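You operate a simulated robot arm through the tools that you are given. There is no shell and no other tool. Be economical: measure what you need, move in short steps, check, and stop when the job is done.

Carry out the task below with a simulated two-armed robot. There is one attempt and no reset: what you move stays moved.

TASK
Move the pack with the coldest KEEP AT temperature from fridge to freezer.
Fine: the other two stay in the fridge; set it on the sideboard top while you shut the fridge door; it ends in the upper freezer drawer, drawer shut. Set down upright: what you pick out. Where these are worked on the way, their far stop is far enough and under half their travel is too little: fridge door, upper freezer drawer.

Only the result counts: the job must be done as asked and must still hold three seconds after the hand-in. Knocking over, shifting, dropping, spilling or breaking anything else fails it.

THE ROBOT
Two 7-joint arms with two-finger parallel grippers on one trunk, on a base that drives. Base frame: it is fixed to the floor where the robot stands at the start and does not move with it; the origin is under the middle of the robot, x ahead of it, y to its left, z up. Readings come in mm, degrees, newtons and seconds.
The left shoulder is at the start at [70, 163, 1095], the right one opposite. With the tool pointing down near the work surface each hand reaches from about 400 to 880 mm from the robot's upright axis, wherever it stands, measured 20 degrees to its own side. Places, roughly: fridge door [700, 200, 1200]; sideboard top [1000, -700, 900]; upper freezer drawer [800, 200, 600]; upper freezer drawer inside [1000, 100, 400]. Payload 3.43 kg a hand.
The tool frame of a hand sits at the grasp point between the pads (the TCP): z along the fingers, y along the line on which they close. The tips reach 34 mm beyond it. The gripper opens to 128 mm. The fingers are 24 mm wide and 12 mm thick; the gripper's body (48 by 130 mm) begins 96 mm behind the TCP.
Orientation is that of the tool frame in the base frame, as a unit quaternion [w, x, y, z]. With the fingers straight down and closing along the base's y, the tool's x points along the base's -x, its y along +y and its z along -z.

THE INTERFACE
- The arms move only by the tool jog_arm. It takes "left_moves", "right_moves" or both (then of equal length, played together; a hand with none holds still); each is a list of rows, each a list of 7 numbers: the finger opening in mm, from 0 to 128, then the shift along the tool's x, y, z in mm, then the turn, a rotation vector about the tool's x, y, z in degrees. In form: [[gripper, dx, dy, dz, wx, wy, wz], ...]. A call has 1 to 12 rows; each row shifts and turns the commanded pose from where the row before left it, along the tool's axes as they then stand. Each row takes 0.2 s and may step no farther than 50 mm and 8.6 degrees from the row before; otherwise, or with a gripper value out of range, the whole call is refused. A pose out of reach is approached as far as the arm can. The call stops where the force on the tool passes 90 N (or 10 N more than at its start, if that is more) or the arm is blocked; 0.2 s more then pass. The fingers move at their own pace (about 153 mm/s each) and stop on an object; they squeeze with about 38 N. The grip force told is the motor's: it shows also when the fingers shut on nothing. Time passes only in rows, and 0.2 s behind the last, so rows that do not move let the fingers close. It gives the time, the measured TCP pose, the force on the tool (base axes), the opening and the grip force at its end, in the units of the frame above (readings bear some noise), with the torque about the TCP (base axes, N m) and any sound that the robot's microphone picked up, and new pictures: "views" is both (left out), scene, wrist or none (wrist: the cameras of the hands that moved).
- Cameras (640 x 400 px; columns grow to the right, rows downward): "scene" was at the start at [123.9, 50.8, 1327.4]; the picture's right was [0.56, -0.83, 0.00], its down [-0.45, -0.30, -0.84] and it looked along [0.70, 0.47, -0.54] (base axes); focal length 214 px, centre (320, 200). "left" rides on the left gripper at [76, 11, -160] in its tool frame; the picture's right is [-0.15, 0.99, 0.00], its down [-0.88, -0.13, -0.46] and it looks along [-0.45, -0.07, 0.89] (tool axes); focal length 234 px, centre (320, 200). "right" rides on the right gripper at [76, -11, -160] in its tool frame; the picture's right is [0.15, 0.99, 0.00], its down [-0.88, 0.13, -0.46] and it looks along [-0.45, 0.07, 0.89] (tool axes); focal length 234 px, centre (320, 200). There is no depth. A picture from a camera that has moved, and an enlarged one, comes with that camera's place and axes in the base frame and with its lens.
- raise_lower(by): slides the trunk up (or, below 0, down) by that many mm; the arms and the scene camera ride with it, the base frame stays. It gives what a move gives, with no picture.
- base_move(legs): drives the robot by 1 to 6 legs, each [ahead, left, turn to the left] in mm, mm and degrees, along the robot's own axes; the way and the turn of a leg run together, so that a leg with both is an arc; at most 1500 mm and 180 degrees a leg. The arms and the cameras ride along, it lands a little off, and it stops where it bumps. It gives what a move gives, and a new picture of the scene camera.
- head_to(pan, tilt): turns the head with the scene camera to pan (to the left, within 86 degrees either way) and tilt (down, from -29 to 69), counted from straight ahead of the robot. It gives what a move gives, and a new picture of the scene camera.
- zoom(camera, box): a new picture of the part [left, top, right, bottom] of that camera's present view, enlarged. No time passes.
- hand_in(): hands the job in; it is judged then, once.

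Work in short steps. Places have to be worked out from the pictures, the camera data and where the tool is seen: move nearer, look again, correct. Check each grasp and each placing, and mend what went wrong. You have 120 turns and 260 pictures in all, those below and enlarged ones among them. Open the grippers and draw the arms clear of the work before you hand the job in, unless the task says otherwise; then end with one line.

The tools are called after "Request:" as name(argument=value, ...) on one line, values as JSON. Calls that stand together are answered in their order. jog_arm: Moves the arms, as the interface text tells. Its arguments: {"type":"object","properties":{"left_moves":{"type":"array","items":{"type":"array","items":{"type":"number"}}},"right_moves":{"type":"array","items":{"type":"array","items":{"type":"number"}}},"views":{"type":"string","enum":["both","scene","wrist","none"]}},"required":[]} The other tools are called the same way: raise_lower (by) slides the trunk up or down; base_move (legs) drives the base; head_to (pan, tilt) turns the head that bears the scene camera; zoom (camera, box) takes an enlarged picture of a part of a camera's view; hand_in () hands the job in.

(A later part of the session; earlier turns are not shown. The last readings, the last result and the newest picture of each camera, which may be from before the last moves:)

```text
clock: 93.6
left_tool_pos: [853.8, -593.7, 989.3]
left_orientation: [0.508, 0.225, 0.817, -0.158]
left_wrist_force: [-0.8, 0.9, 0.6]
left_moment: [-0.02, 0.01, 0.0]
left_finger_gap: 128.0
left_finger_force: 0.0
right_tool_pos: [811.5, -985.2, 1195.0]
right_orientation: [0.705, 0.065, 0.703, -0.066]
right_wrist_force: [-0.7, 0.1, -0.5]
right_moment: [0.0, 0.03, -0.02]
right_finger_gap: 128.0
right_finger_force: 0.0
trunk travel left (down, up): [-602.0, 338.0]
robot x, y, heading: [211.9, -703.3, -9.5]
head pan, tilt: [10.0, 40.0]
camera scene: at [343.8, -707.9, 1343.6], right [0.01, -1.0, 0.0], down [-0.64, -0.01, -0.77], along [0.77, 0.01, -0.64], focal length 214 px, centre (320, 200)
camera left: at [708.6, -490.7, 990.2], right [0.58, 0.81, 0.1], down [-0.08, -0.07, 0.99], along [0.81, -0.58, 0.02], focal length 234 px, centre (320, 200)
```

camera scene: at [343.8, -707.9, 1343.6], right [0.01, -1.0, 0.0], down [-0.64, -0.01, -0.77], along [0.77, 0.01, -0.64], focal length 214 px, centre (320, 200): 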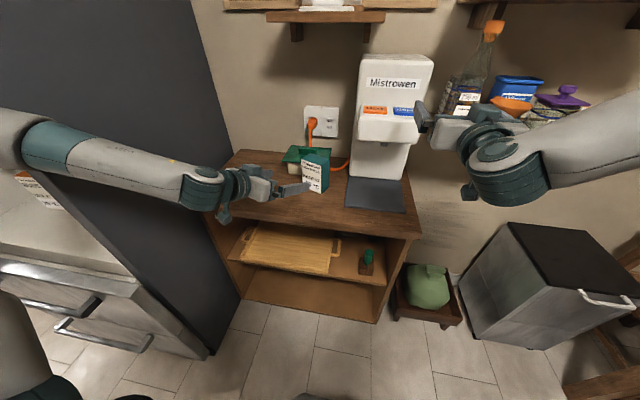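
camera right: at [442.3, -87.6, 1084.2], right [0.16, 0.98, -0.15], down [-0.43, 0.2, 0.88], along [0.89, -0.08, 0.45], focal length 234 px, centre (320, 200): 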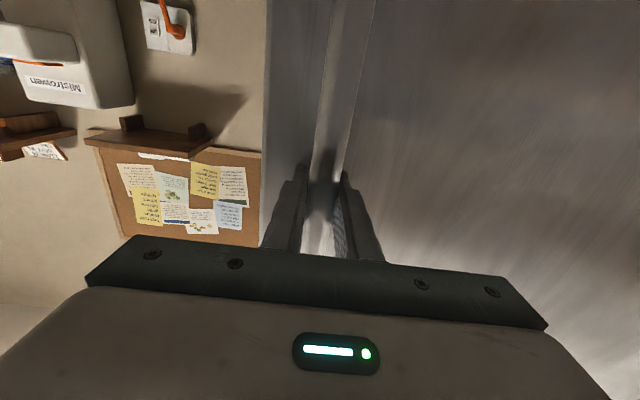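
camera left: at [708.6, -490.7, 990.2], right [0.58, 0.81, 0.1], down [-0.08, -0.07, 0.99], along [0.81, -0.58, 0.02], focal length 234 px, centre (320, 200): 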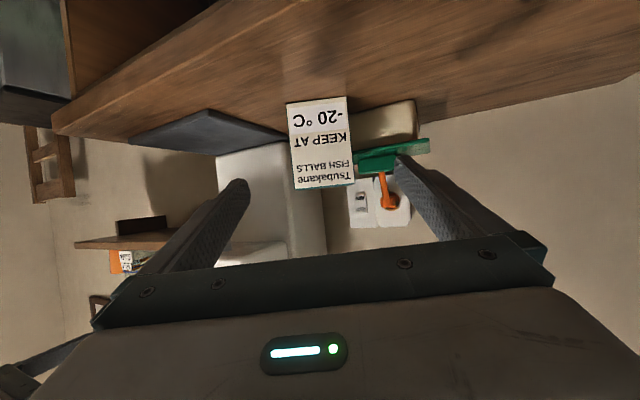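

The pack stands upright on the sideboard near (988,-684). Next I close the door by reaching round its open end (≈(60,611)) with the left hand and pushing from outside. I close the fingers, back away, turn and drive to a staging point.

Request:
jog_arm(left_moves=[[128, 0, 0, -20, 0, 0, 0], [0, 0, 0, 0, 0, 0, 0], [0, 0, 0, 0, 0, 0, 0]], views="none")

Request:
base_move(legs=[[-520, 0, 0], [0, 0, 49.5]])

Request:
head_to(pan=20, tilt=25)

```text
clock: 94.4
left_tool_pos: [839.6, -582.6, 996.9]
left_orientation: [0.507, 0.226, 0.817, -0.158]
left_wrist_force: [-0.5, 0.0, -0.2]
left_moment: [-0.01, -0.04, -0.01]
left_finger_gap: 0.0
left_finger_force: 33.7
right_tool_pos: [813.1, -986.6, 1194.7]
right_orientation: [0.705, 0.063, 0.703, -0.065]
right_wrist_force: [-0.3, -1.1, -0.4]
right_moment: [0.02, 0.01, 0.0]
right_finger_gap: 127.8
right_finger_force: 0.0
trunk travel left (down, up): [-602.0, 338.0]
robot x, y, heading: [212.1, -703.2, -9.2]
head pan, tilt: [10.0, 40.0]
```

```text
clock: 99.7
left_tool_pos: [7.2, -57.7, 998.4]
left_orientation: [0.525, -0.145, 0.835, 0.074]
left_wrist_force: [0.5, -0.2, 0.1]
left_moment: [0.03, 0.02, 0.04]
left_finger_gap: 0.0
left_finger_force: 32.8
right_tool_pos: [302.6, -332.7, 1194.1]
right_orientation: [0.665, -0.243, 0.663, 0.243]
right_wrist_force: [-0.3, -0.8, 0.6]
right_moment: [-0.02, 0.03, -0.01]
right_finger_gap: 128.2
right_finger_force: 0.0
trunk travel left (down, up): [-602.0, 338.0]
robot x, y, heading: [-299.1, -615.4, 41.0]
head pan, tilt: [10.0, 40.0]
camera scene: at [-208.4, -517.8, 1343.4], right [0.78, -0.63, 0.0], down [-0.4, -0.5, -0.77], along [0.48, 0.6, -0.64], focal length 214 px, centre (320, 200)
```

scene: 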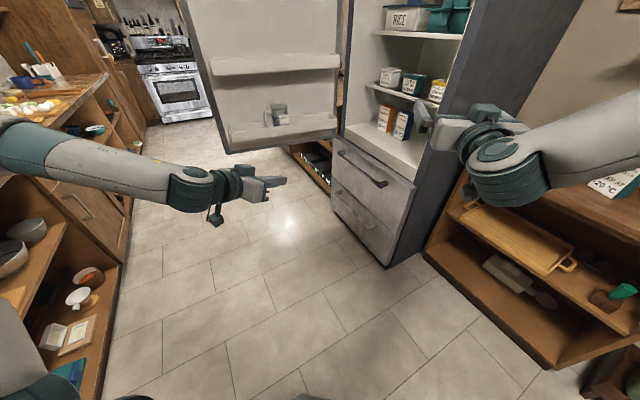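

```text
clock: 100.5
left_tool_pos: [6.8, -57.6, 996.7]
left_orientation: [0.525, -0.145, 0.835, 0.074]
left_wrist_force: [0.2, 0.5, 0.4]
left_moment: [0.0, 0.01, 0.02]
left_finger_gap: 0.1
left_finger_force: 33.1
right_tool_pos: [302.7, -332.8, 1196.3]
right_orientation: [0.666, -0.243, 0.662, 0.243]
right_wrist_force: [0.7, -1.1, -0.3]
right_moment: [-0.02, 0.02, -0.02]
right_finger_gap: 127.8
right_finger_force: 0.0
trunk travel left (down, up): [-602.0, 338.0]
robot x, y, heading: [-297.4, -617.4, 41.3]
head pan, tilt: [20.0, 25.0]
camera scene: at [-217.1, -503.5, 1366.7], right [0.88, -0.48, 0.0], down [-0.2, -0.37, -0.91], along [0.44, 0.79, -0.42], focal length 214 px, centre (320, 200)
```

scene: 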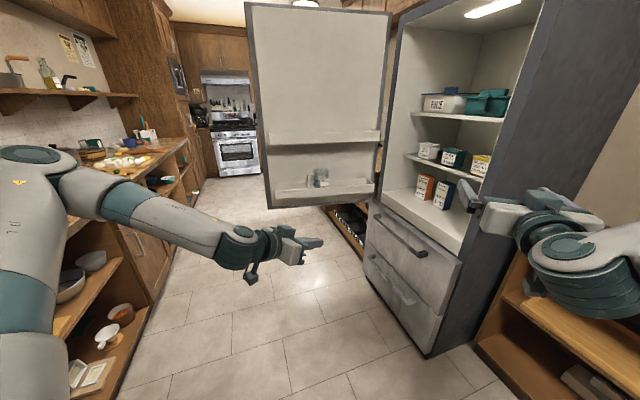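

The left hand must pass round the door's end, but the right hand would hit the door bins. I fold the right hand back down close to the body first.

Request:
jog_arm(right_moves=[[60, 0, -9, 0, 0, 8.18, 0], [60, 0, -9, 0, 0, 8.18, 0], [60, 0, -9, 0, 0, 8.18, 0], [60, 0, -9, 0, 0, 8.18, 0], [60, 0, -9, 0, 0, 8.18, 0], [60, 0, -9, 0, 0, 8.18, 0], [60, 0, -9, 0, 0, 8.18, 0], [60, 0, -9, 0, 0, 8.18, 0], [60, 0, -9, 0, 0, 8.18, 0], [60, 0, -9, 0, 0, 8.18, 0], [60, 0, 0, 0, 0, 8.18, 0]], views="none")

Request:
jog_arm(right_moves=[[60, 45, 0, 0, 0, 0, 0], [60, 45, 0, 0, 0, 0, 0], [60, 45, 0, 0, 0, 0, 0], [60, 45, 0, 0, 0, 0, 0], [60, 45, 0, 0, 0, 0, 0]], views="scene")

```text
clock: 102.9
left_tool_pos: [8.2, -56.4, 997.2]
left_orientation: [0.525, -0.147, 0.835, 0.074]
left_wrist_force: [0.3, 0.0, -0.8]
left_moment: [0.02, 0.01, 0.02]
left_finger_gap: 0.0
left_finger_force: 32.9
right_tool_pos: [359.6, -400.1, 1194.3]
right_orientation: [0.0, -0.343, 0.939, -0.001]
right_wrist_force: [0.6, 0.7, -0.6]
right_moment: [-0.01, -0.02, -0.01]
right_finger_gap: 60.2
right_finger_force: 0.0
trunk travel left (down, up): [-602.0, 338.0]
robot x, y, heading: [-298.7, -618.2, 41.2]
head pan, tilt: [20.0, 25.0]
```

```text
clock: 104.1
left_tool_pos: [5.9, -58.2, 998.8]
left_orientation: [0.525, -0.145, 0.835, 0.074]
left_wrist_force: [-0.5, 0.1, -0.3]
left_moment: [0.01, 0.0, 0.04]
left_finger_gap: 0.2
left_finger_force: 32.8
right_tool_pos: [186.6, -549.7, 1193.4]
right_orientation: [0.003, -0.344, 0.939, 0.0]
right_wrist_force: [0.1, 0.2, -0.6]
right_moment: [0.04, -0.01, 0.0]
right_finger_gap: 59.9
right_finger_force: 0.0
trunk travel left (down, up): [-602.0, 338.0]
robot x, y, heading: [-296.1, -616.3, 41.2]
head pan, tilt: [20.0, 25.0]
camera scene: at [-217.9, -504.4, 1366.9], right [0.88, -0.48, 0.0], down [-0.2, -0.37, -0.91], along [0.44, 0.8, -0.42], focal length 214 px, centre (320, 200)
```

scene: 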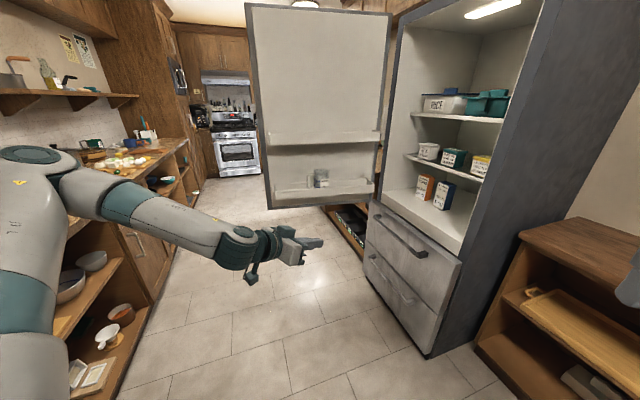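

The right hand is folded. I drive halfway toward the door's end and check clearances.

Request:
base_move(legs=[[250, 371, 0]])

Request:
head_to(pan=35, tilt=25)

```text
clock: 106.8
left_tool_pos: [-47.3, 385.8, 997.7]
left_orientation: [0.526, -0.142, 0.836, 0.072]
left_wrist_force: [-0.3, 0.1, -0.3]
left_moment: [0.01, -0.01, -0.05]
left_finger_gap: 0.0
left_finger_force: 32.7
right_tool_pos: [129.2, -105.1, 1193.9]
right_orientation: [0.002, -0.341, 0.94, 0.0]
right_wrist_force: [-0.2, 0.1, -0.6]
right_moment: [0.0, 0.05, 0.01]
right_finger_gap: 60.2
right_finger_force: 0.0
trunk travel left (down, up): [-602.0, 338.0]
robot x, y, heading: [-357.4, -175.1, 40.6]
head pan, tilt: [20.0, 25.0]
camera scene: at [-274.8, -58.5, 1366.8], right [0.87, -0.49, 0.0], down [-0.21, -0.37, -0.91], along [0.44, 0.79, -0.42], focal length 214 px, centre (320, 200)
```

scene: 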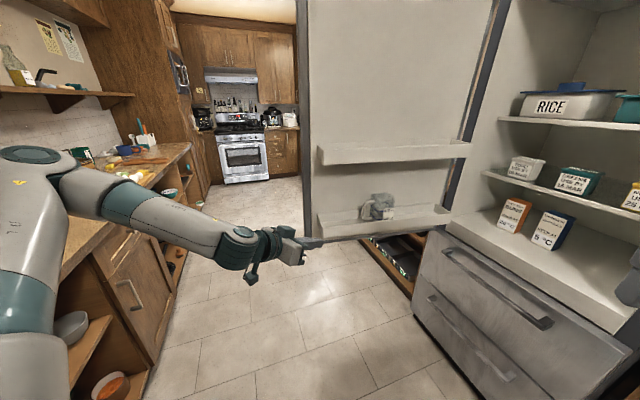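

```text
clock: 107.6
left_tool_pos: [-47.7, 385.7, 997.6]
left_orientation: [0.526, -0.143, 0.835, 0.073]
left_wrist_force: [-0.7, -0.2, -0.9]
left_moment: [0.02, -0.01, 0.04]
left_finger_gap: 0.1
left_finger_force: 33.3
right_tool_pos: [129.3, -105.8, 1194.2]
right_orientation: [0.002, -0.34, 0.94, 0.001]
right_wrist_force: [-0.9, 0.3, 0.0]
right_moment: [0.02, -0.01, 0.01]
right_finger_gap: 59.8
right_finger_force: 0.0
trunk travel left (down, up): [-602.0, 338.0]
robot x, y, heading: [-356.3, -170.6, 41.1]
head pan, tilt: [35.0, 25.0]
camera scene: at [-297.1, -50.0, 1366.8], right [0.97, -0.24, 0.0], down [-0.1, -0.41, -0.91], along [0.22, 0.88, -0.42], focal length 214 px, centre (320, 200)
```

scene: 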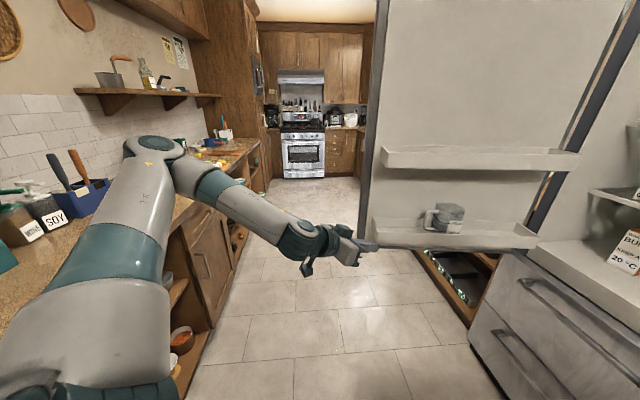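

The door's end is actually nearer (71,705), so it is slightly past 90°. I drive on so that the hand passes outside it, to y≈866.

Request:
base_move(legs=[[315, 362, 0]])

Request:
head_to(pan=25, tilt=30)

```text
clock: 110.4
left_tool_pos: [-42.8, 854.7, 996.9]
left_orientation: [0.526, -0.141, 0.836, 0.072]
left_wrist_force: [0.2, 0.0, -0.3]
left_moment: [0.02, 0.01, 0.03]
left_finger_gap: 0.1
left_finger_force: 33.1
right_tool_pos: [134.3, 363.7, 1193.9]
right_orientation: [0.002, -0.34, 0.94, 0.0]
right_wrist_force: [0.8, -0.3, -0.5]
right_moment: [-0.01, -0.01, -0.02]
right_finger_gap: 59.9
right_finger_force: 0.1
trunk travel left (down, up): [-602.0, 338.0]
robot x, y, heading: [-355.4, 299.6, 40.9]
head pan, tilt: [35.0, 25.0]
camera scene: at [-292.3, 420.0, 1366.8], right [0.97, -0.24, 0.0], down [-0.1, -0.41, -0.91], along [0.22, 0.88, -0.42], focal length 214 px, centre (320, 200)
```

scene: 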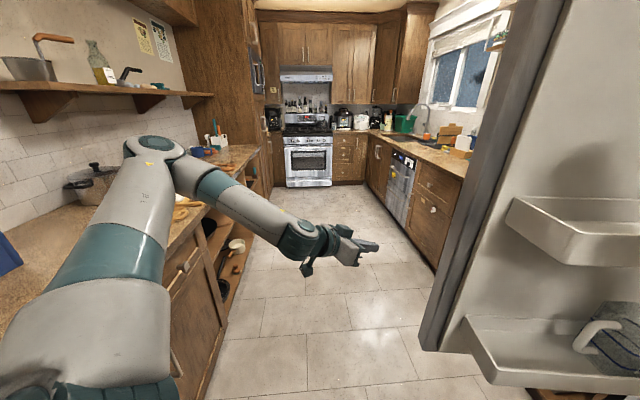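

```text
clock: 111.1
left_tool_pos: [-42.4, 856.1, 997.9]
left_orientation: [0.526, -0.141, 0.836, 0.072]
left_wrist_force: [0.2, 0.2, -0.2]
left_moment: [-0.02, 0.02, 0.01]
left_finger_gap: 0.0
left_finger_force: 33.6
right_tool_pos: [135.2, 362.5, 1193.8]
right_orientation: [0.001, -0.341, 0.94, -0.001]
right_wrist_force: [-0.4, -0.1, -0.1]
right_moment: [0.0, 0.04, -0.01]
right_finger_gap: 60.0
right_finger_force: 0.0
trunk travel left (down, up): [-602.0, 338.0]
robot x, y, heading: [-352.1, 299.0, 41.0]
head pan, tilt: [25.0, 30.0]
camera scene: at [-278.0, 413.2, 1358.8], right [0.91, -0.41, 0.0], down [-0.2, -0.46, -0.87], along [0.35, 0.79, -0.5], focal length 214 px, centre (320, 200)
```

scene: 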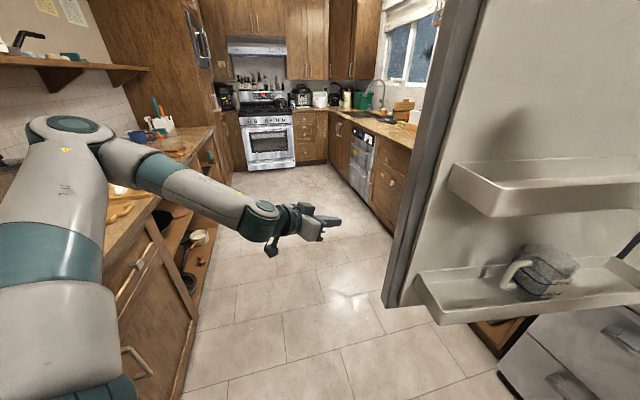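

The hand is now on the outer side, and the door's outer corner is about (71,717). I move 190 mm in +x so the fingers lie behind the door.

Request:
base_move(legs=[[143, -125, 0]])

```text
clock: 112.7
left_tool_pos: [144.5, 854.3, 996.9]
left_orientation: [0.525, -0.145, 0.836, 0.074]
left_wrist_force: [0.8, -0.2, -1.2]
left_moment: [0.03, 0.01, -0.03]
left_finger_gap: 0.0
left_finger_force: 32.7
right_tool_pos: [324.8, 363.2, 1193.5]
right_orientation: [0.002, -0.342, 0.94, 0.0]
right_wrist_force: [0.4, -0.1, -0.6]
right_moment: [0.02, 0.02, 0.0]
right_finger_gap: 60.0
right_finger_force: 0.1
trunk travel left (down, up): [-602.0, 338.0]
robot x, y, heading: [-160.4, 295.6, 41.1]
head pan, tilt: [25.0, 30.0]
camera scene: at [-88.0, 410.8, 1358.8], right [0.92, -0.4, 0.0], down [-0.2, -0.46, -0.87], along [0.35, 0.79, -0.5], focal length 214 px, centre (320, 200)
```

scene: 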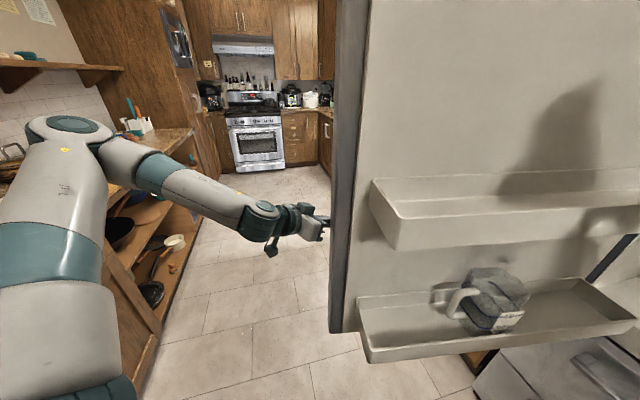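

The fingers are behind the door's edge. I now translate the base in -y to swing the door shut partway.

Request:
base_move(legs=[[-131, -151, 0]])

```text
clock: 114.3
left_tool_pos: [145.5, 654.0, 996.8]
left_orientation: [0.525, -0.145, 0.835, 0.074]
left_wrist_force: [0.0, 0.6, 0.5]
left_moment: [0.02, -0.01, 0.04]
left_finger_gap: 0.2
left_finger_force: 33.5
right_tool_pos: [326.1, 163.4, 1193.2]
right_orientation: [0.002, -0.342, 0.94, -0.001]
right_wrist_force: [-0.1, 1.7, 0.9]
right_moment: [0.0, 0.05, 0.01]
right_finger_gap: 60.2
right_finger_force: 0.1
trunk travel left (down, up): [-602.0, 338.0]
robot x, y, heading: [-160.1, 95.1, 41.3]
head pan, tilt: [25.0, 30.0]
camera scene: at [-86.0, 210.4, 1358.7], right [0.92, -0.4, 0.0], down [-0.2, -0.46, -0.87], along [0.35, 0.79, -0.5], focal length 214 px, centre (320, 200)
```

scene: 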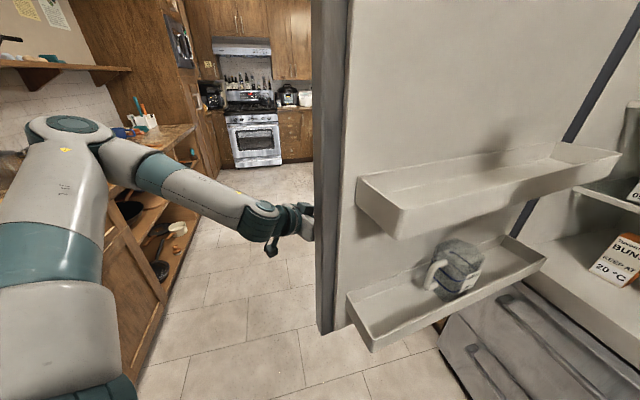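

The door follows and the jug in its bin is steady. I continue.

Request:
base_move(legs=[[-98, -113, 0], [-90, -120, 0]])

```text
clock: 116.6
left_tool_pos: [159.4, 354.6, 997.2]
left_orientation: [0.525, -0.144, 0.835, 0.074]
left_wrist_force: [-0.6, 0.0, 0.2]
left_moment: [-0.02, 0.02, 0.01]
left_finger_gap: 0.1
left_finger_force: 33.5
right_tool_pos: [339.2, -137.8, 1194.1]
right_orientation: [0.002, -0.342, 0.94, 0.0]
right_wrist_force: [-0.6, -0.8, 0.1]
right_moment: [0.0, 0.01, 0.01]
right_finger_gap: 60.1
right_finger_force: 0.1
trunk travel left (down, up): [-602.0, 338.0]
robot x, y, heading: [-148.0, -205.4, 41.0]
head pan, tilt: [25.0, 30.0]
camera scene: at [-74.0, -89.5, 1358.8], right [0.91, -0.4, 0.0], down [-0.2, -0.46, -0.87], along [0.35, 0.79, -0.5], focal length 214 px, centre (320, 200)
```

scene: 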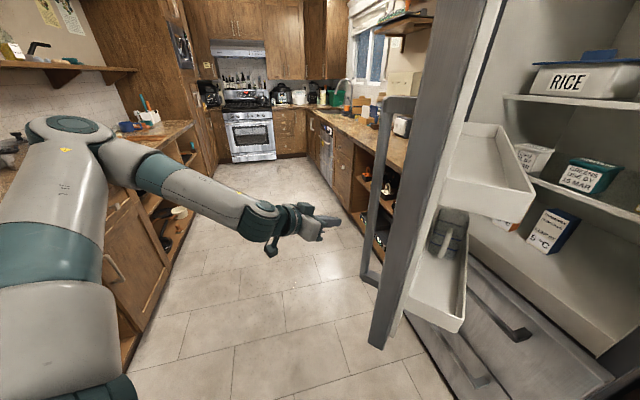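

The door coasted to about 45° with its end near (185,113), and the hand is still on the outer side. I keep pushing along the closing arc.

Request:
base_move(legs=[[-30, -172, 0], [4, -175, 0]])

```text
clock: 119.2
left_tool_pos: [369.1, 73.0, 997.1]
left_orientation: [0.526, -0.145, 0.835, 0.074]
left_wrist_force: [-0.5, 0.4, -0.4]
left_moment: [-0.01, -0.01, 0.02]
left_finger_gap: 0.0
left_finger_force: 33.2
right_tool_pos: [548.4, -418.9, 1195.1]
right_orientation: [0.002, -0.341, 0.94, 0.0]
right_wrist_force: [-0.5, -0.8, -0.2]
right_moment: [0.02, 0.04, 0.03]
right_finger_gap: 60.2
right_finger_force: 0.1
trunk travel left (down, up): [-602.0, 338.0]
robot x, y, heading: [58.7, -487.3, 40.7]
head pan, tilt: [25.0, 30.0]
camera scene: at [135.6, -370.3, 1358.8], right [0.91, -0.41, 0.0], down [-0.2, -0.46, -0.87], along [0.35, 0.79, -0.5], focal length 214 px, centre (320, 200)
```

scene: 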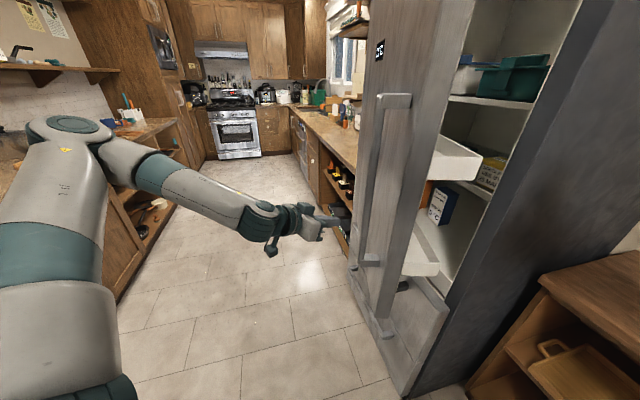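

The door is at about 25–30°. I continue C and D of the arc.

Request:
base_move(legs=[[41, -134, 0], [68, -112, 0]])

```text
clock: 121.4
left_tool_pos: [609.9, -42.5, 996.3]
left_orientation: [0.525, -0.146, 0.835, 0.073]
left_wrist_force: [-26.6, 4.4, -2.7]
left_moment: [0.04, 0.24, 0.2]
left_finger_gap: 0.1
left_finger_force: 33.0
right_tool_pos: [789.7, -534.9, 1197.0]
right_orientation: [0.003, -0.342, 0.94, -0.001]
right_wrist_force: [-0.4, -0.1, -0.4]
right_moment: [0.01, 0.0, -0.02]
right_finger_gap: 60.1
right_finger_force: 0.1
trunk travel left (down, up): [-602.0, 338.0]
robot x, y, heading: [306.3, -605.7, 40.9]
head pan, tilt: [25.0, 30.0]
camera scene: at [376.3, -486.5, 1358.9], right [0.91, -0.41, 0.0], down [-0.2, -0.46, -0.87], along [0.35, 0.79, -0.5], focal length 214 px, centre (320, 200)
```

scene: 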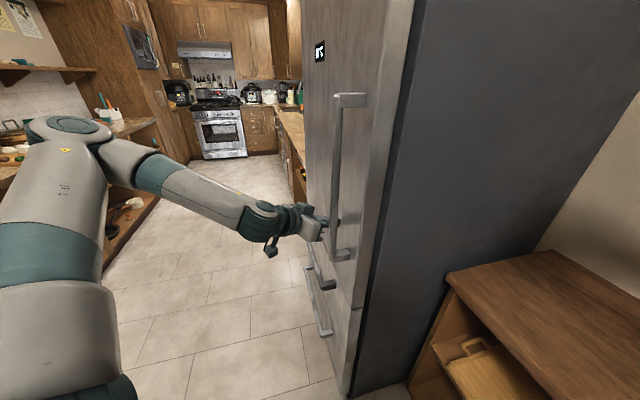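

Contact with the face at 27 N; the door looks almost shut. I push a little further to be sure.

Request:
jog_arm(left_moves=[[0, 0, 0, 10, 0, 0, 0], [0, 0, 0, 10, 0, 0, 0], [0, 0, 0, 0, 0, 0, 0]], views="scene")

Request:
zoom(camera="scene", box=[280, 0, 460, 400])

```text
clock: 122.0
left_tool_pos: [610.5, -42.3, 996.0]
left_orientation: [0.528, -0.148, 0.833, 0.074]
left_wrist_force: [-58.2, -17.6, 31.1]
left_moment: [-0.06, -0.88, -0.53]
left_finger_gap: 0.1
left_finger_force: 32.7
right_tool_pos: [780.8, -533.8, 1198.9]
right_orientation: [0.005, -0.346, 0.938, 0.0]
right_wrist_force: [0.7, 0.7, -0.2]
right_moment: [-0.05, 0.02, 0.0]
right_finger_gap: 59.9
right_finger_force: 0.2
trunk travel left (down, up): [-602.0, 338.0]
robot x, y, heading: [300.9, -604.9, 41.6]
head pan, tilt: [25.0, 30.0]
stopped in row 3 (left hand): the force on the tool passed its limit at 96 N (the readings are from after the stop); the commanded pose is now the measured one
camera scene: at [366.1, -491.6, 1360.3], right [0.92, -0.4, 0.01], down [-0.19, -0.46, -0.87], along [0.35, 0.8, -0.49], focal length 214 px, centre (320, 200)
```

scene: 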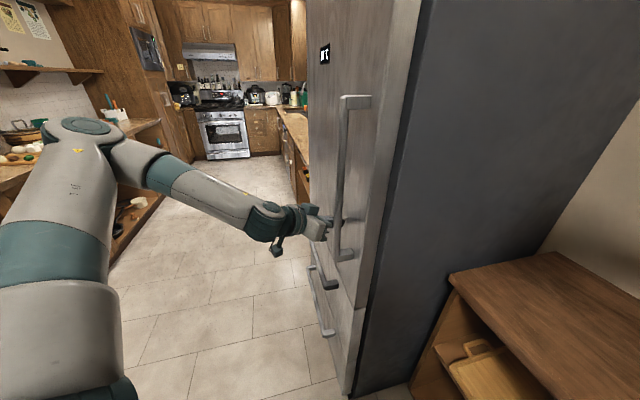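

```text
1.00 times, centred on (370, 200) of scene (not enlarged: the box is as wide or as high as the picture)
camera zoom: at [366.1, -491.6, 1360.3], right [0.92, -0.4, 0.01], down [-0.19, -0.46, -0.87], along [0.35, 0.8, -0.49], focal length 214 px, centre (270, 200)
```

zoom: 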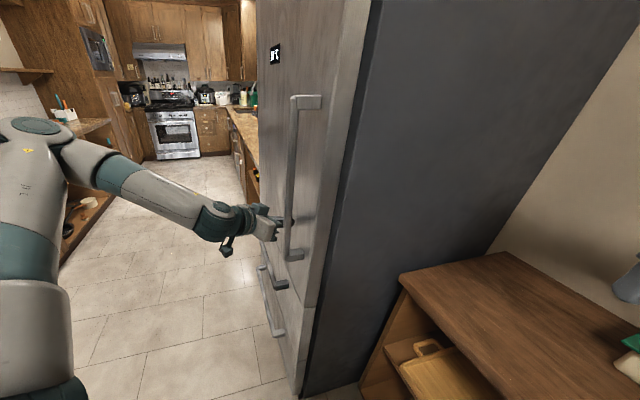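

96 N against the stop, so the door is firmly shut. Next comes the upper drawer: I drive to a staging point in front of it, square to the fridge.

Request:
base_move(legs=[[-121, 241, 0], [233, 665, 0], [0, 0, -51]])

Request:
head_to(pan=0, tilt=40)

```text
clock: 129.6
left_tool_pos: [436.6, 249.5, 988.4]
left_orientation: [0.505, 0.222, 0.82, -0.156]
left_wrist_force: [0.8, 0.0, 0.2]
left_moment: [0.0, -0.03, 0.03]
left_finger_gap: 0.0
left_finger_force: 33.2
right_tool_pos: [162.9, -195.1, 1193.8]
right_orientation: [0.002, 0.088, 0.996, -0.001]
right_wrist_force: [-0.1, -0.4, 0.3]
right_moment: [-0.04, 0.01, 0.02]
right_finger_gap: 60.0
right_finger_force: 0.1
trunk travel left (down, up): [-602.0, 338.0]
robot x, y, heading: [-201.9, 129.6, -9.2]
head pan, tilt: [25.0, 30.0]
camera scene: at [-65.9, 152.2, 1358.8], right [0.27, -0.96, 0.0], down [-0.48, -0.14, -0.87], along [0.83, 0.24, -0.5], focal length 214 px, centre (320, 200)
```

scene: 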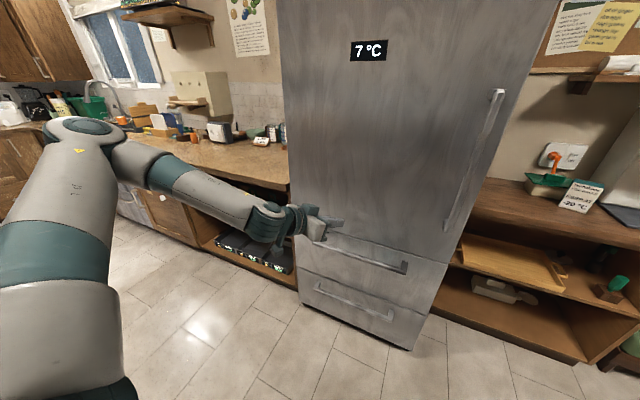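

```text
clock: 130.5
left_tool_pos: [437.3, 249.9, 988.8]
left_orientation: [0.504, 0.222, 0.819, -0.157]
left_wrist_force: [-0.6, 0.4, -0.1]
left_moment: [0.01, 0.0, 0.0]
left_finger_gap: 0.0
left_finger_force: 33.2
right_tool_pos: [161.6, -194.2, 1193.2]
right_orientation: [0.001, 0.089, 0.996, -0.001]
right_wrist_force: [-1.2, 0.4, 0.2]
right_moment: [0.05, 0.01, 0.01]
right_finger_gap: 59.9
right_finger_force: 0.1
trunk travel left (down, up): [-602.0, 338.0]
robot x, y, heading: [-204.2, 132.0, -9.2]
head pan, tilt: [0.0, 40.0]
camera scene: at [-68.8, 114.3, 1343.5], right [-0.16, -0.99, 0.0], down [-0.63, 0.1, -0.77], along [0.76, -0.12, -0.64], focal length 214 px, centre (320, 200)
```

scene: 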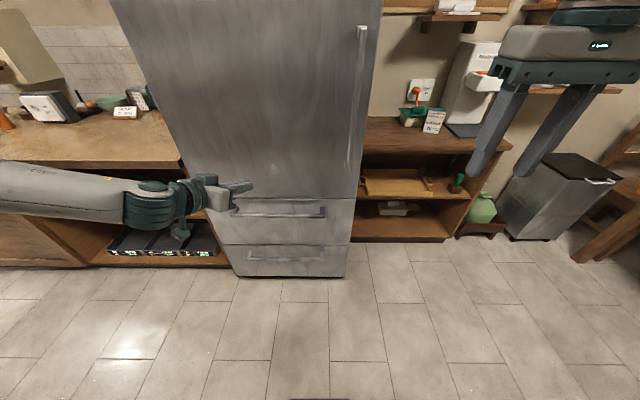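

The door is shut and flush. The upper drawer's bar is centred near (640,180), z≈685–705. I turn the left hand to point down with its fingers closing along the fridge normal.

Request:
jog_arm(left_moves=[[60, 0, 0, 0, 0, 8.15, 0], [60, 0, 0, 0, 0, 8.15, 0], [60, 0, 0, 0, 0, 8.15, 0], [60, 0, 0, 0, 0, 8.15, 0], [60, 0, 0, 0, 0, 8.15, 0], [60, 0, 0, 0, 0, 8.15, 0], [60, 0, 0, 0, 0, 8.15, 0], [60, 0, 0, 0, 0, 8.15, 0], [60, 0, 0, 0, 0, 0, 8.2], [60, 0, 0, 0, 0, 0, 8.2], [60, 0, 0, 0, 0, 0, 8.2], [60, 0, 0, 0, 0, 0, 8.2]], views="none")

Request:
jog_arm(left_moves=[[60, 0, 0, 0, 0, 0, 8.2], [60, 0, 0, 0, 0, 0, 8.2], [60, 0, 0, 0, 0, 0, 8.2], [60, 0, 0, 0, 0, 0, 6], [60, 0, 0, 0, 0, 0, 0]], views="both")

```text
clock: 133.1
left_tool_pos: [437.6, 248.9, 988.7]
left_orientation: [-0.011, 0.534, 0.846, -0.016]
left_wrist_force: [-0.5, 0.5, 1.4]
left_moment: [0.02, -0.02, -0.02]
left_finger_gap: 60.0
left_finger_force: 0.1
right_tool_pos: [163.5, -193.9, 1194.0]
right_orientation: [0.001, 0.089, 0.996, -0.001]
right_wrist_force: [0.5, 0.1, -0.8]
right_moment: [0.01, 0.01, -0.01]
right_finger_gap: 60.1
right_finger_force: 0.1
trunk travel left (down, up): [-602.0, 338.0]
robot x, y, heading: [-204.5, 133.8, -9.1]
head pan, tilt: [0.0, 40.0]
```

```text
clock: 134.3
left_tool_pos: [438.1, 248.9, 989.5]
left_orientation: [-0.007, 0.737, 0.675, -0.019]
left_wrist_force: [-0.7, 0.9, -0.7]
left_moment: [0.01, -0.01, 0.01]
left_finger_gap: 60.0
left_finger_force: 0.1
right_tool_pos: [162.7, -195.1, 1193.8]
right_orientation: [0.001, 0.089, 0.996, -0.001]
right_wrist_force: [-0.3, 0.3, 0.0]
right_moment: [0.02, 0.01, 0.04]
right_finger_gap: 60.1
right_finger_force: 0.0
trunk travel left (down, up): [-602.0, 338.0]
robot x, y, heading: [-203.0, 134.6, -8.9]
head pan, tilt: [0.0, 40.0]
camera scene: at [-68.8, 114.1, 1343.4], right [-0.16, -0.99, 0.0], down [-0.63, 0.1, -0.77], along [0.76, -0.12, -0.64], focal length 214 px, centre (320, 200)
camera left: at [461.5, 326.3, 1145.1], right [0.97, -0.23, -0.03], down [-0.19, -0.86, 0.48], along [-0.14, -0.46, -0.88], focal length 234 px, centre (320, 200)
```

scene: 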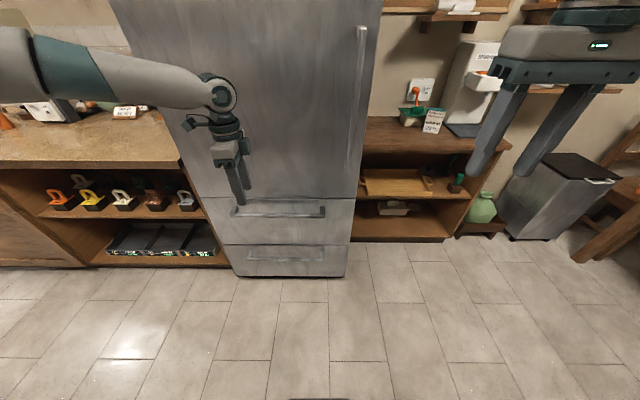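
left: 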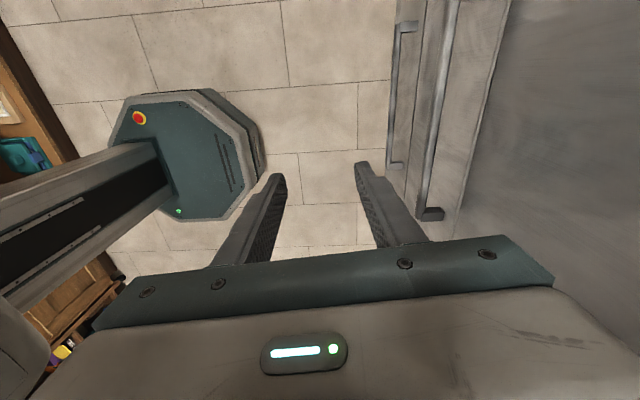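

The hand is oriented well. I lower the trunk 210 mm and drive ahead 150 mm, stopping short of the bar.

Request:
raise_lower(by=-210)

Request:
base_move(legs=[[150, -16, 0]])

Request:
jog_arm(left_moves=[[44, 0, 0, 0, 0, 0, 4], [44, 0, 0, 0, 0, 0, 0]], views="wrist")

```text
clock: 136.5
left_tool_pos: [437.4, 248.2, 778.3]
left_orientation: [-0.007, 0.737, 0.675, -0.019]
left_wrist_force: [-0.3, -0.3, -0.2]
left_moment: [0.01, 0.02, 0.02]
left_finger_gap: 60.0
left_finger_force: 0.1
right_tool_pos: [162.1, -196.0, 983.6]
right_orientation: [0.002, 0.089, 0.996, -0.001]
right_wrist_force: [-0.4, -0.6, 0.1]
right_moment: [-0.01, 0.01, -0.02]
right_finger_gap: 60.0
right_finger_force: 0.0
trunk travel left (down, up): [-392.0, 548.0]
robot x, y, heading: [-203.8, 135.8, -9.1]
head pan, tilt: [0.0, 40.0]
```

```text
clock: 137.9
left_tool_pos: [584.6, 208.2, 777.0]
left_orientation: [-0.008, 0.737, 0.676, -0.019]
left_wrist_force: [-0.1, -0.8, -0.2]
left_moment: [0.01, 0.07, -0.01]
left_finger_gap: 59.8
left_finger_force: 0.0
right_tool_pos: [308.9, -235.8, 983.9]
right_orientation: [0.001, 0.089, 0.996, 0.0]
right_wrist_force: [0.7, 0.8, -0.6]
right_moment: [0.02, 0.06, 0.0]
right_finger_gap: 59.8
right_finger_force: 0.1
trunk travel left (down, up): [-392.0, 548.0]
robot x, y, heading: [-57.4, 93.1, -9.1]
head pan, tilt: [0.0, 40.0]
camera scene: at [78.7, 73.9, 1133.3], right [-0.16, -0.99, 0.0], down [-0.64, 0.1, -0.77], along [0.76, -0.12, -0.64], focal length 214 px, centre (320, 200)
```

scene: 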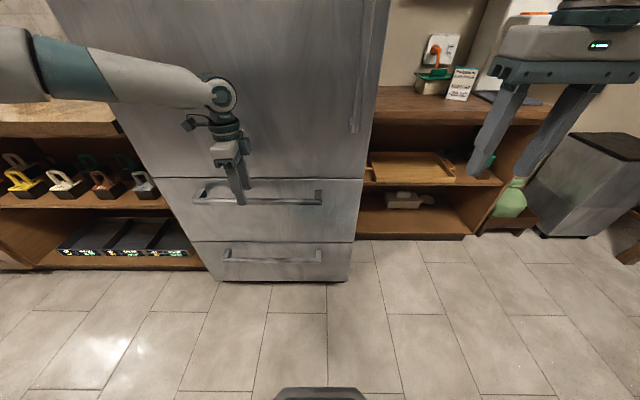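

```text
clock: 138.5
left_tool_pos: [583.1, 208.5, 778.2]
left_orientation: [-0.006, 0.76, 0.649, -0.019]
left_wrist_force: [-0.1, 0.2, -0.4]
left_moment: [0.02, -0.01, 0.02]
left_finger_gap: 44.0
left_finger_force: 0.0
right_tool_pos: [308.2, -234.5, 983.6]
right_orientation: [0.001, 0.089, 0.996, -0.001]
right_wrist_force: [0.5, -0.2, 0.0]
right_moment: [-0.02, 0.01, -0.01]
right_finger_gap: 59.8
right_finger_force: 0.2
trunk travel left (down, up): [-392.0, 548.0]
robot x, y, heading: [-53.9, 95.9, -9.0]
head pan, tilt: [0.0, 40.0]
camera left: at [612.6, 285.0, 935.0], right [0.95, -0.3, -0.03], down [-0.25, -0.84, 0.48], along [-0.17, -0.45, -0.88], focal length 234 px, centre (320, 200)
```

left: 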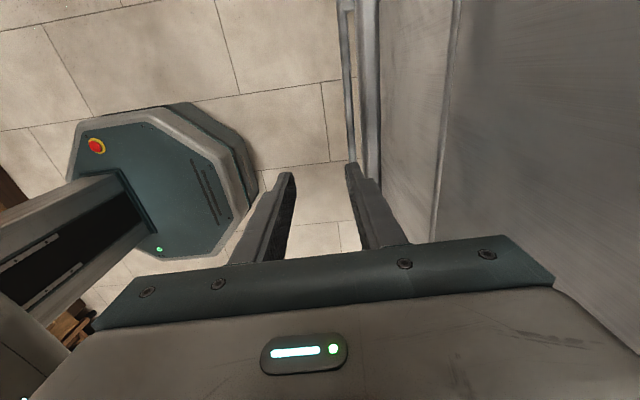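

The bar is at x≈637 near y=203. I drive 54 mm ahead above it.

Request:
base_move(legs=[[54, 0, 0]])

Request:
zoom(camera="left", box=[0, 0, 640, 400])

```text
clock: 139.5
left_tool_pos: [616.0, 203.4, 780.0]
left_orientation: [-0.011, 0.762, 0.647, -0.023]
left_wrist_force: [-3.0, 1.6, 2.2]
left_moment: [-0.24, -0.58, 0.0]
left_finger_gap: 44.1
left_finger_force: 0.1
right_tool_pos: [347.3, -241.6, 984.3]
right_orientation: [0.001, 0.09, 0.996, -0.001]
right_wrist_force: [-0.1, -0.5, 0.8]
right_moment: [0.02, -0.01, -0.02]
right_finger_gap: 59.9
right_finger_force: 0.1
trunk travel left (down, up): [-392.0, 548.0]
robot x, y, heading: [-16.0, 87.4, -9.2]
head pan, tilt: [0.0, 40.0]
stopped in leg 1: the force on the tool passed its limit at 145 N (the readings are from after the stop); the commanded pose is now the measured one
camera scene: at [115.5, 68.2, 1133.5], right [-0.16, -0.99, 0.0], down [-0.63, 0.1, -0.77], along [0.76, -0.12, -0.64], focal length 214 px, centre (320, 200)
```

scene: 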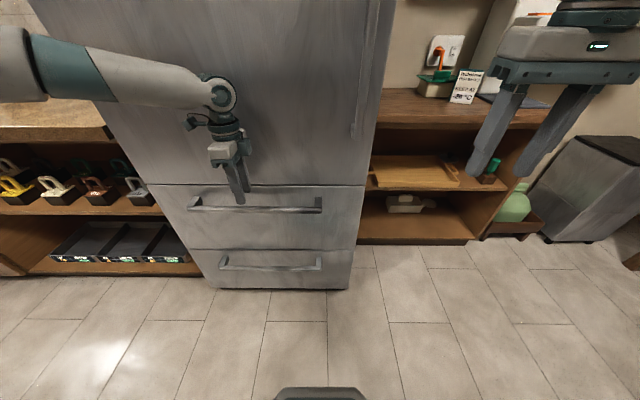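

```text
1.00 times, centred on (320, 200) of left (not enlarged: the box is as wide or as high as the picture)
camera zoom: at [647.3, 278.9, 936.7], right [0.95, -0.31, -0.04], down [-0.25, -0.84, 0.48], along [-0.18, -0.44, -0.88], focal length 234 px, centre (320, 200)
```

zoom: 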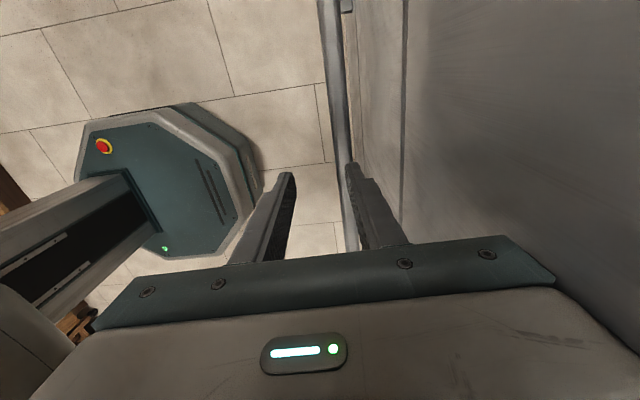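

The gripper body touched the door face before the fingers were over the bar. I back off and instead turn the hand to point forward with its fingers closing vertically on the bar.

Request:
base_move(legs=[[-150, 0, 0]])

Request:
jog_arm(left_moves=[[90, 0, 0, 0, -8.2, 0, 0], [90, 0, 0, 0, -8.2, 0, 0], [90, 0, 0, 0, -8.2, 0, 0], [90, 0, 0, 0, -8.2, 0, 0], [90, 0, 0, 0, -8.2, 0, 0], [90, 0, 0, 0, -8.2, 0, 0], [90, 0, 0, 0, -8.2, 0, 0], [90, 0, 0, 0, -8.2, 0, 0], [90, 0, 0, 0, -8.2, 0, 0], [90, 0, 0, 0, -8.2, 0, 0], [90, 0, 0, 0, -8, 0, 0]], views="both")

```text
clock: 140.8
left_tool_pos: [469.2, 226.7, 781.0]
left_orientation: [-0.012, 0.763, 0.646, -0.022]
left_wrist_force: [-0.9, 0.0, -0.6]
left_moment: [0.04, -0.04, -0.03]
left_finger_gap: 43.9
left_finger_force: 0.0
right_tool_pos: [198.6, -218.3, 984.0]
right_orientation: [0.0, 0.09, 0.996, -0.002]
right_wrist_force: [-0.1, 0.4, 0.2]
right_moment: [-0.01, -0.02, 0.03]
right_finger_gap: 60.0
right_finger_force: 0.0
trunk travel left (down, up): [-392.0, 548.0]
robot x, y, heading: [-162.3, 115.9, -9.4]
head pan, tilt: [0.0, 40.0]
camera scene: at [-32.4, 91.7, 1133.6], right [-0.16, -0.99, 0.0], down [-0.63, 0.1, -0.77], along [0.76, -0.12, -0.64], focal length 214 px, centre (320, 200)
```

scene: 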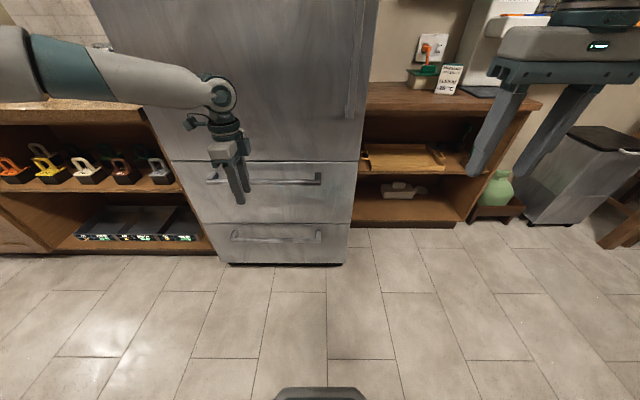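

```text
clock: 143.2
left_tool_pos: [470.6, 231.6, 786.1]
left_orientation: [0.532, 0.547, 0.473, 0.441]
left_wrist_force: [0.1, 0.0, 0.0]
left_moment: [0.0, -0.01, 0.0]
left_finger_gap: 89.9
left_finger_force: 0.1
left hand out of reach, approached as far as the arm can: row 11
right_tool_pos: [200.0, -218.8, 982.4]
right_orientation: [0.0, 0.091, 0.996, -0.001]
right_wrist_force: [0.1, -0.2, 0.6]
right_moment: [-0.01, -0.04, 0.05]
right_finger_gap: 60.0
right_finger_force: 0.1
trunk travel left (down, up): [-392.0, 548.0]
robot x, y, heading: [-162.9, 113.2, -9.2]
head pan, tilt: [0.0, 40.0]
camera scene: at [-31.4, 91.6, 1133.5], right [-0.16, -0.99, 0.0], down [-0.63, 0.1, -0.77], along [0.76, -0.12, -0.64], focal length 214 px, centre (320, 200)
camera left: at [327.1, 334.1, 803.0], right [0.02, -0.13, 0.99], down [-0.6, -0.79, -0.09], along [0.8, -0.59, -0.1], focal length 234 px, centre (320, 200)
```

scene: 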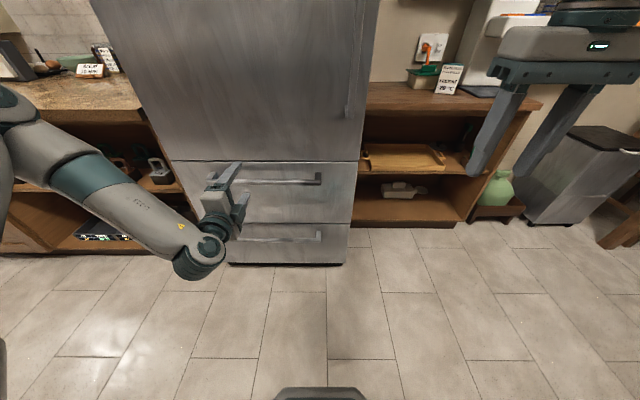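
left: 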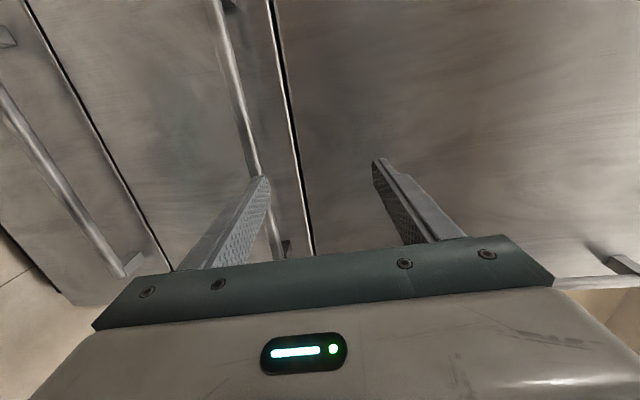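

The hand points at the drawer with fingers vertical, and the bar height is about 676. I lower the trunk 108 mm and drive ahead 110 mm.

Request:
raise_lower(by=-108)

Request:
base_move(legs=[[110, 0, 0]])

Request:
zoom(camera="left", box=[0, 0, 640, 400])

```text
clock: 144.6
left_tool_pos: [471.7, 233.0, 678.9]
left_orientation: [0.531, 0.548, 0.472, 0.441]
left_wrist_force: [0.0, -0.4, 0.1]
left_moment: [0.0, 0.01, 0.03]
left_finger_gap: 90.2
left_finger_force: 0.0
right_tool_pos: [198.3, -216.8, 875.7]
right_orientation: [0.0, 0.091, 0.996, -0.001]
right_wrist_force: [0.2, -0.7, -0.3]
right_moment: [-0.03, -0.03, 0.05]
right_finger_gap: 60.0
right_finger_force: 0.0
trunk travel left (down, up): [-284.0, 656.0]
robot x, y, heading: [-162.3, 111.7, -9.1]
head pan, tilt: [0.0, 40.0]
```

```text
clock: 145.8
left_tool_pos: [581.2, 214.9, 678.1]
left_orientation: [0.531, 0.549, 0.472, 0.44]
left_wrist_force: [0.5, -0.5, -1.0]
left_moment: [-0.02, -0.05, 0.03]
left_finger_gap: 89.9
left_finger_force: 0.1
right_tool_pos: [310.2, -236.4, 875.4]
right_orientation: [0.0, 0.091, 0.996, -0.001]
right_wrist_force: [0.9, -1.1, 0.4]
right_moment: [0.0, 0.01, -0.01]
right_finger_gap: 59.9
right_finger_force: 0.1
trunk travel left (down, up): [-284.0, 656.0]
robot x, y, heading: [-55.6, 94.0, -9.3]
head pan, tilt: [0.0, 40.0]
camera scene: at [78.9, 73.7, 1025.2], right [-0.16, -0.99, 0.0], down [-0.64, 0.1, -0.77], along [0.76, -0.12, -0.64], focal length 214 px, centre (320, 200)
```

scene: 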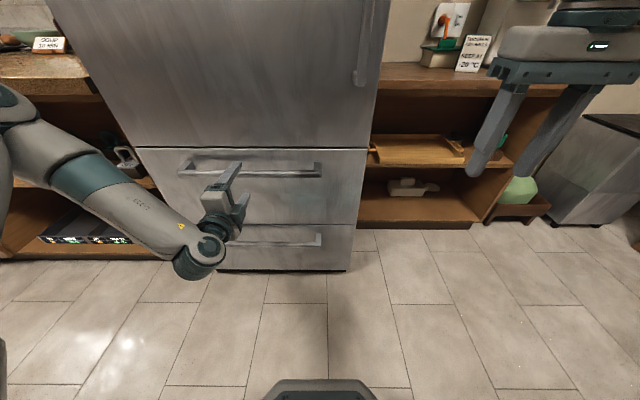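

```text
1.00 times, centred on (320, 200) of left (not enlarged: the box is as wide or as high as the picture)
camera zoom: at [437.2, 316.4, 694.5], right [0.03, -0.13, 0.99], down [-0.6, -0.79, -0.09], along [0.8, -0.59, -0.1], focal length 234 px, centre (320, 200)
```

zoom: 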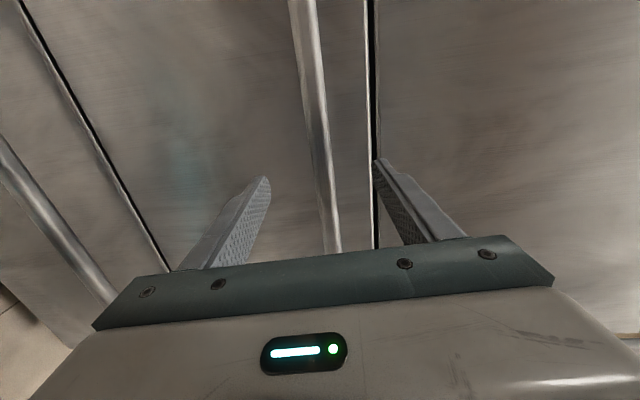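

The bar lies between the fingers. I advance 58 mm and close.

Request:
base_move(legs=[[58, 0, 0]])

Request:
jog_arm(left_moves=[[40, 0, 0, 0, 0, 0, 0], [0, 0, 0, 0, 0, 0, 0], [0, 0, 0, 0, 0, 0, 0], [0, 0, 0, 0, 0, 0, 0]], views="both")

```text
clock: 146.8
left_tool_pos: [637.8, 206.2, 677.8]
left_orientation: [0.531, 0.549, 0.473, 0.44]
left_wrist_force: [-0.1, -0.3, -0.2]
left_moment: [-0.02, -0.01, 0.02]
left_finger_gap: 90.0
left_finger_force: 0.1
right_tool_pos: [367.4, -245.4, 875.0]
right_orientation: [0.0, 0.091, 0.996, -0.002]
right_wrist_force: [0.5, -0.2, -0.7]
right_moment: [-0.04, 0.07, 0.0]
right_finger_gap: 59.9
right_finger_force: 0.1
trunk travel left (down, up): [-284.0, 656.0]
robot x, y, heading: [3.8, 88.7, -9.2]
head pan, tilt: [0.0, 40.0]
camera scene: at [135.3, 64.7, 1025.2], right [-0.16, -0.99, 0.0], down [-0.64, 0.1, -0.77], along [0.76, -0.12, -0.64], focal length 214 px, centre (320, 200)
```

scene: 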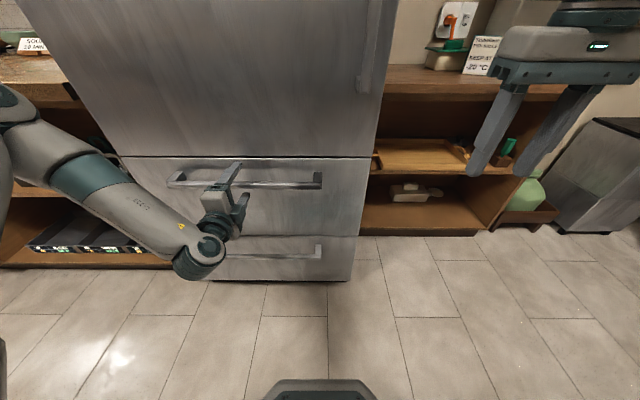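

```text
clock: 147.8
left_tool_pos: [636.1, 206.0, 678.4]
left_orientation: [0.531, 0.548, 0.473, 0.44]
left_wrist_force: [-2.3, 0.1, -4.7]
left_moment: [1.07, -1.03, -0.35]
left_finger_gap: 20.9
left_finger_force: 44.6
right_tool_pos: [364.8, -243.7, 875.8]
right_orientation: [0.0, 0.09, 0.996, -0.001]
right_wrist_force: [0.3, 0.8, -0.2]
right_moment: [0.04, 0.03, -0.02]
right_finger_gap: 59.8
right_finger_force: 0.1
trunk travel left (down, up): [-284.0, 656.0]
robot x, y, heading: [-0.6, 87.4, -9.2]
head pan, tilt: [0.0, 40.0]
camera scene: at [134.4, 64.7, 1025.4], right [-0.16, -0.99, 0.0], down [-0.63, 0.1, -0.77], along [0.76, -0.12, -0.64], focal length 214 px, centre (320, 200)
camera left: at [492.9, 307.5, 694.9], right [0.03, -0.13, 0.99], down [-0.6, -0.79, -0.09], along [0.8, -0.59, -0.1], focal length 234 px, centre (320, 200)
```

scene: 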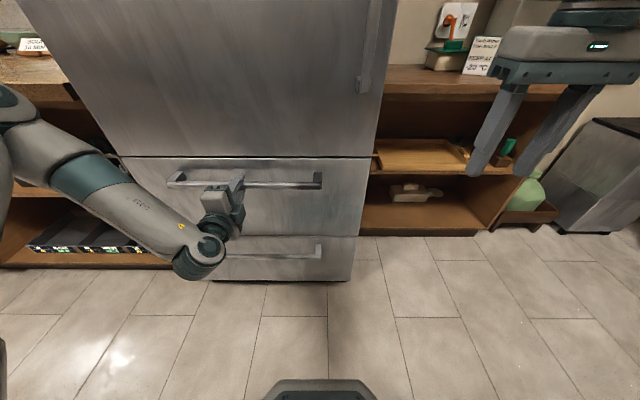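
left: 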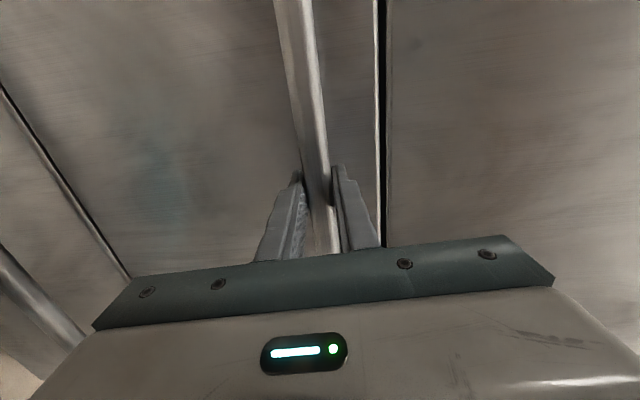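

The bar is gripped (20.9 mm). I pull back 200 mm and check that the drawer follows.

Request:
base_move(legs=[[-200, 0, 0]])

```text
clock: 149.4
left_tool_pos: [436.7, 239.7, 678.1]
left_orientation: [0.531, 0.547, 0.473, 0.441]
left_wrist_force: [4.4, 17.7, -2.9]
left_moment: [0.95, -0.95, -0.26]
left_finger_gap: 20.9
left_finger_force: 44.7
right_tool_pos: [165.1, -211.3, 875.3]
right_orientation: [-0.001, 0.091, 0.996, -0.001]
right_wrist_force: [0.3, -0.5, 0.7]
right_moment: [0.01, -0.01, 0.02]
right_finger_gap: 60.0
right_finger_force: 0.0
trunk travel left (down, up): [-284.0, 656.0]
robot x, y, heading: [-198.6, 116.6, -8.9]
head pan, tilt: [0.0, 40.0]
camera scene: at [-66.0, 98.6, 1025.4], right [-0.16, -0.99, 0.0], down [-0.63, 0.1, -0.77], along [0.76, -0.12, -0.64], focal length 214 px, centre (320, 200)
```

scene: 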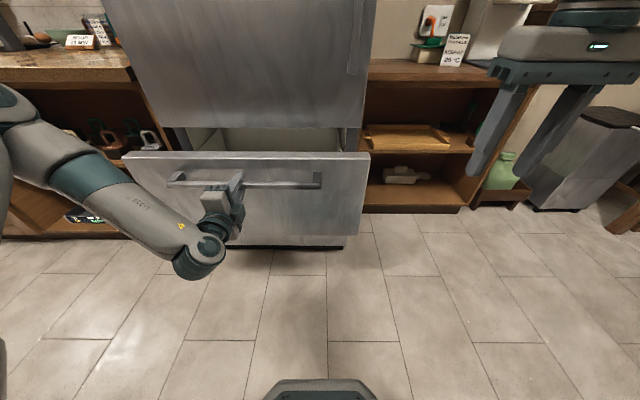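

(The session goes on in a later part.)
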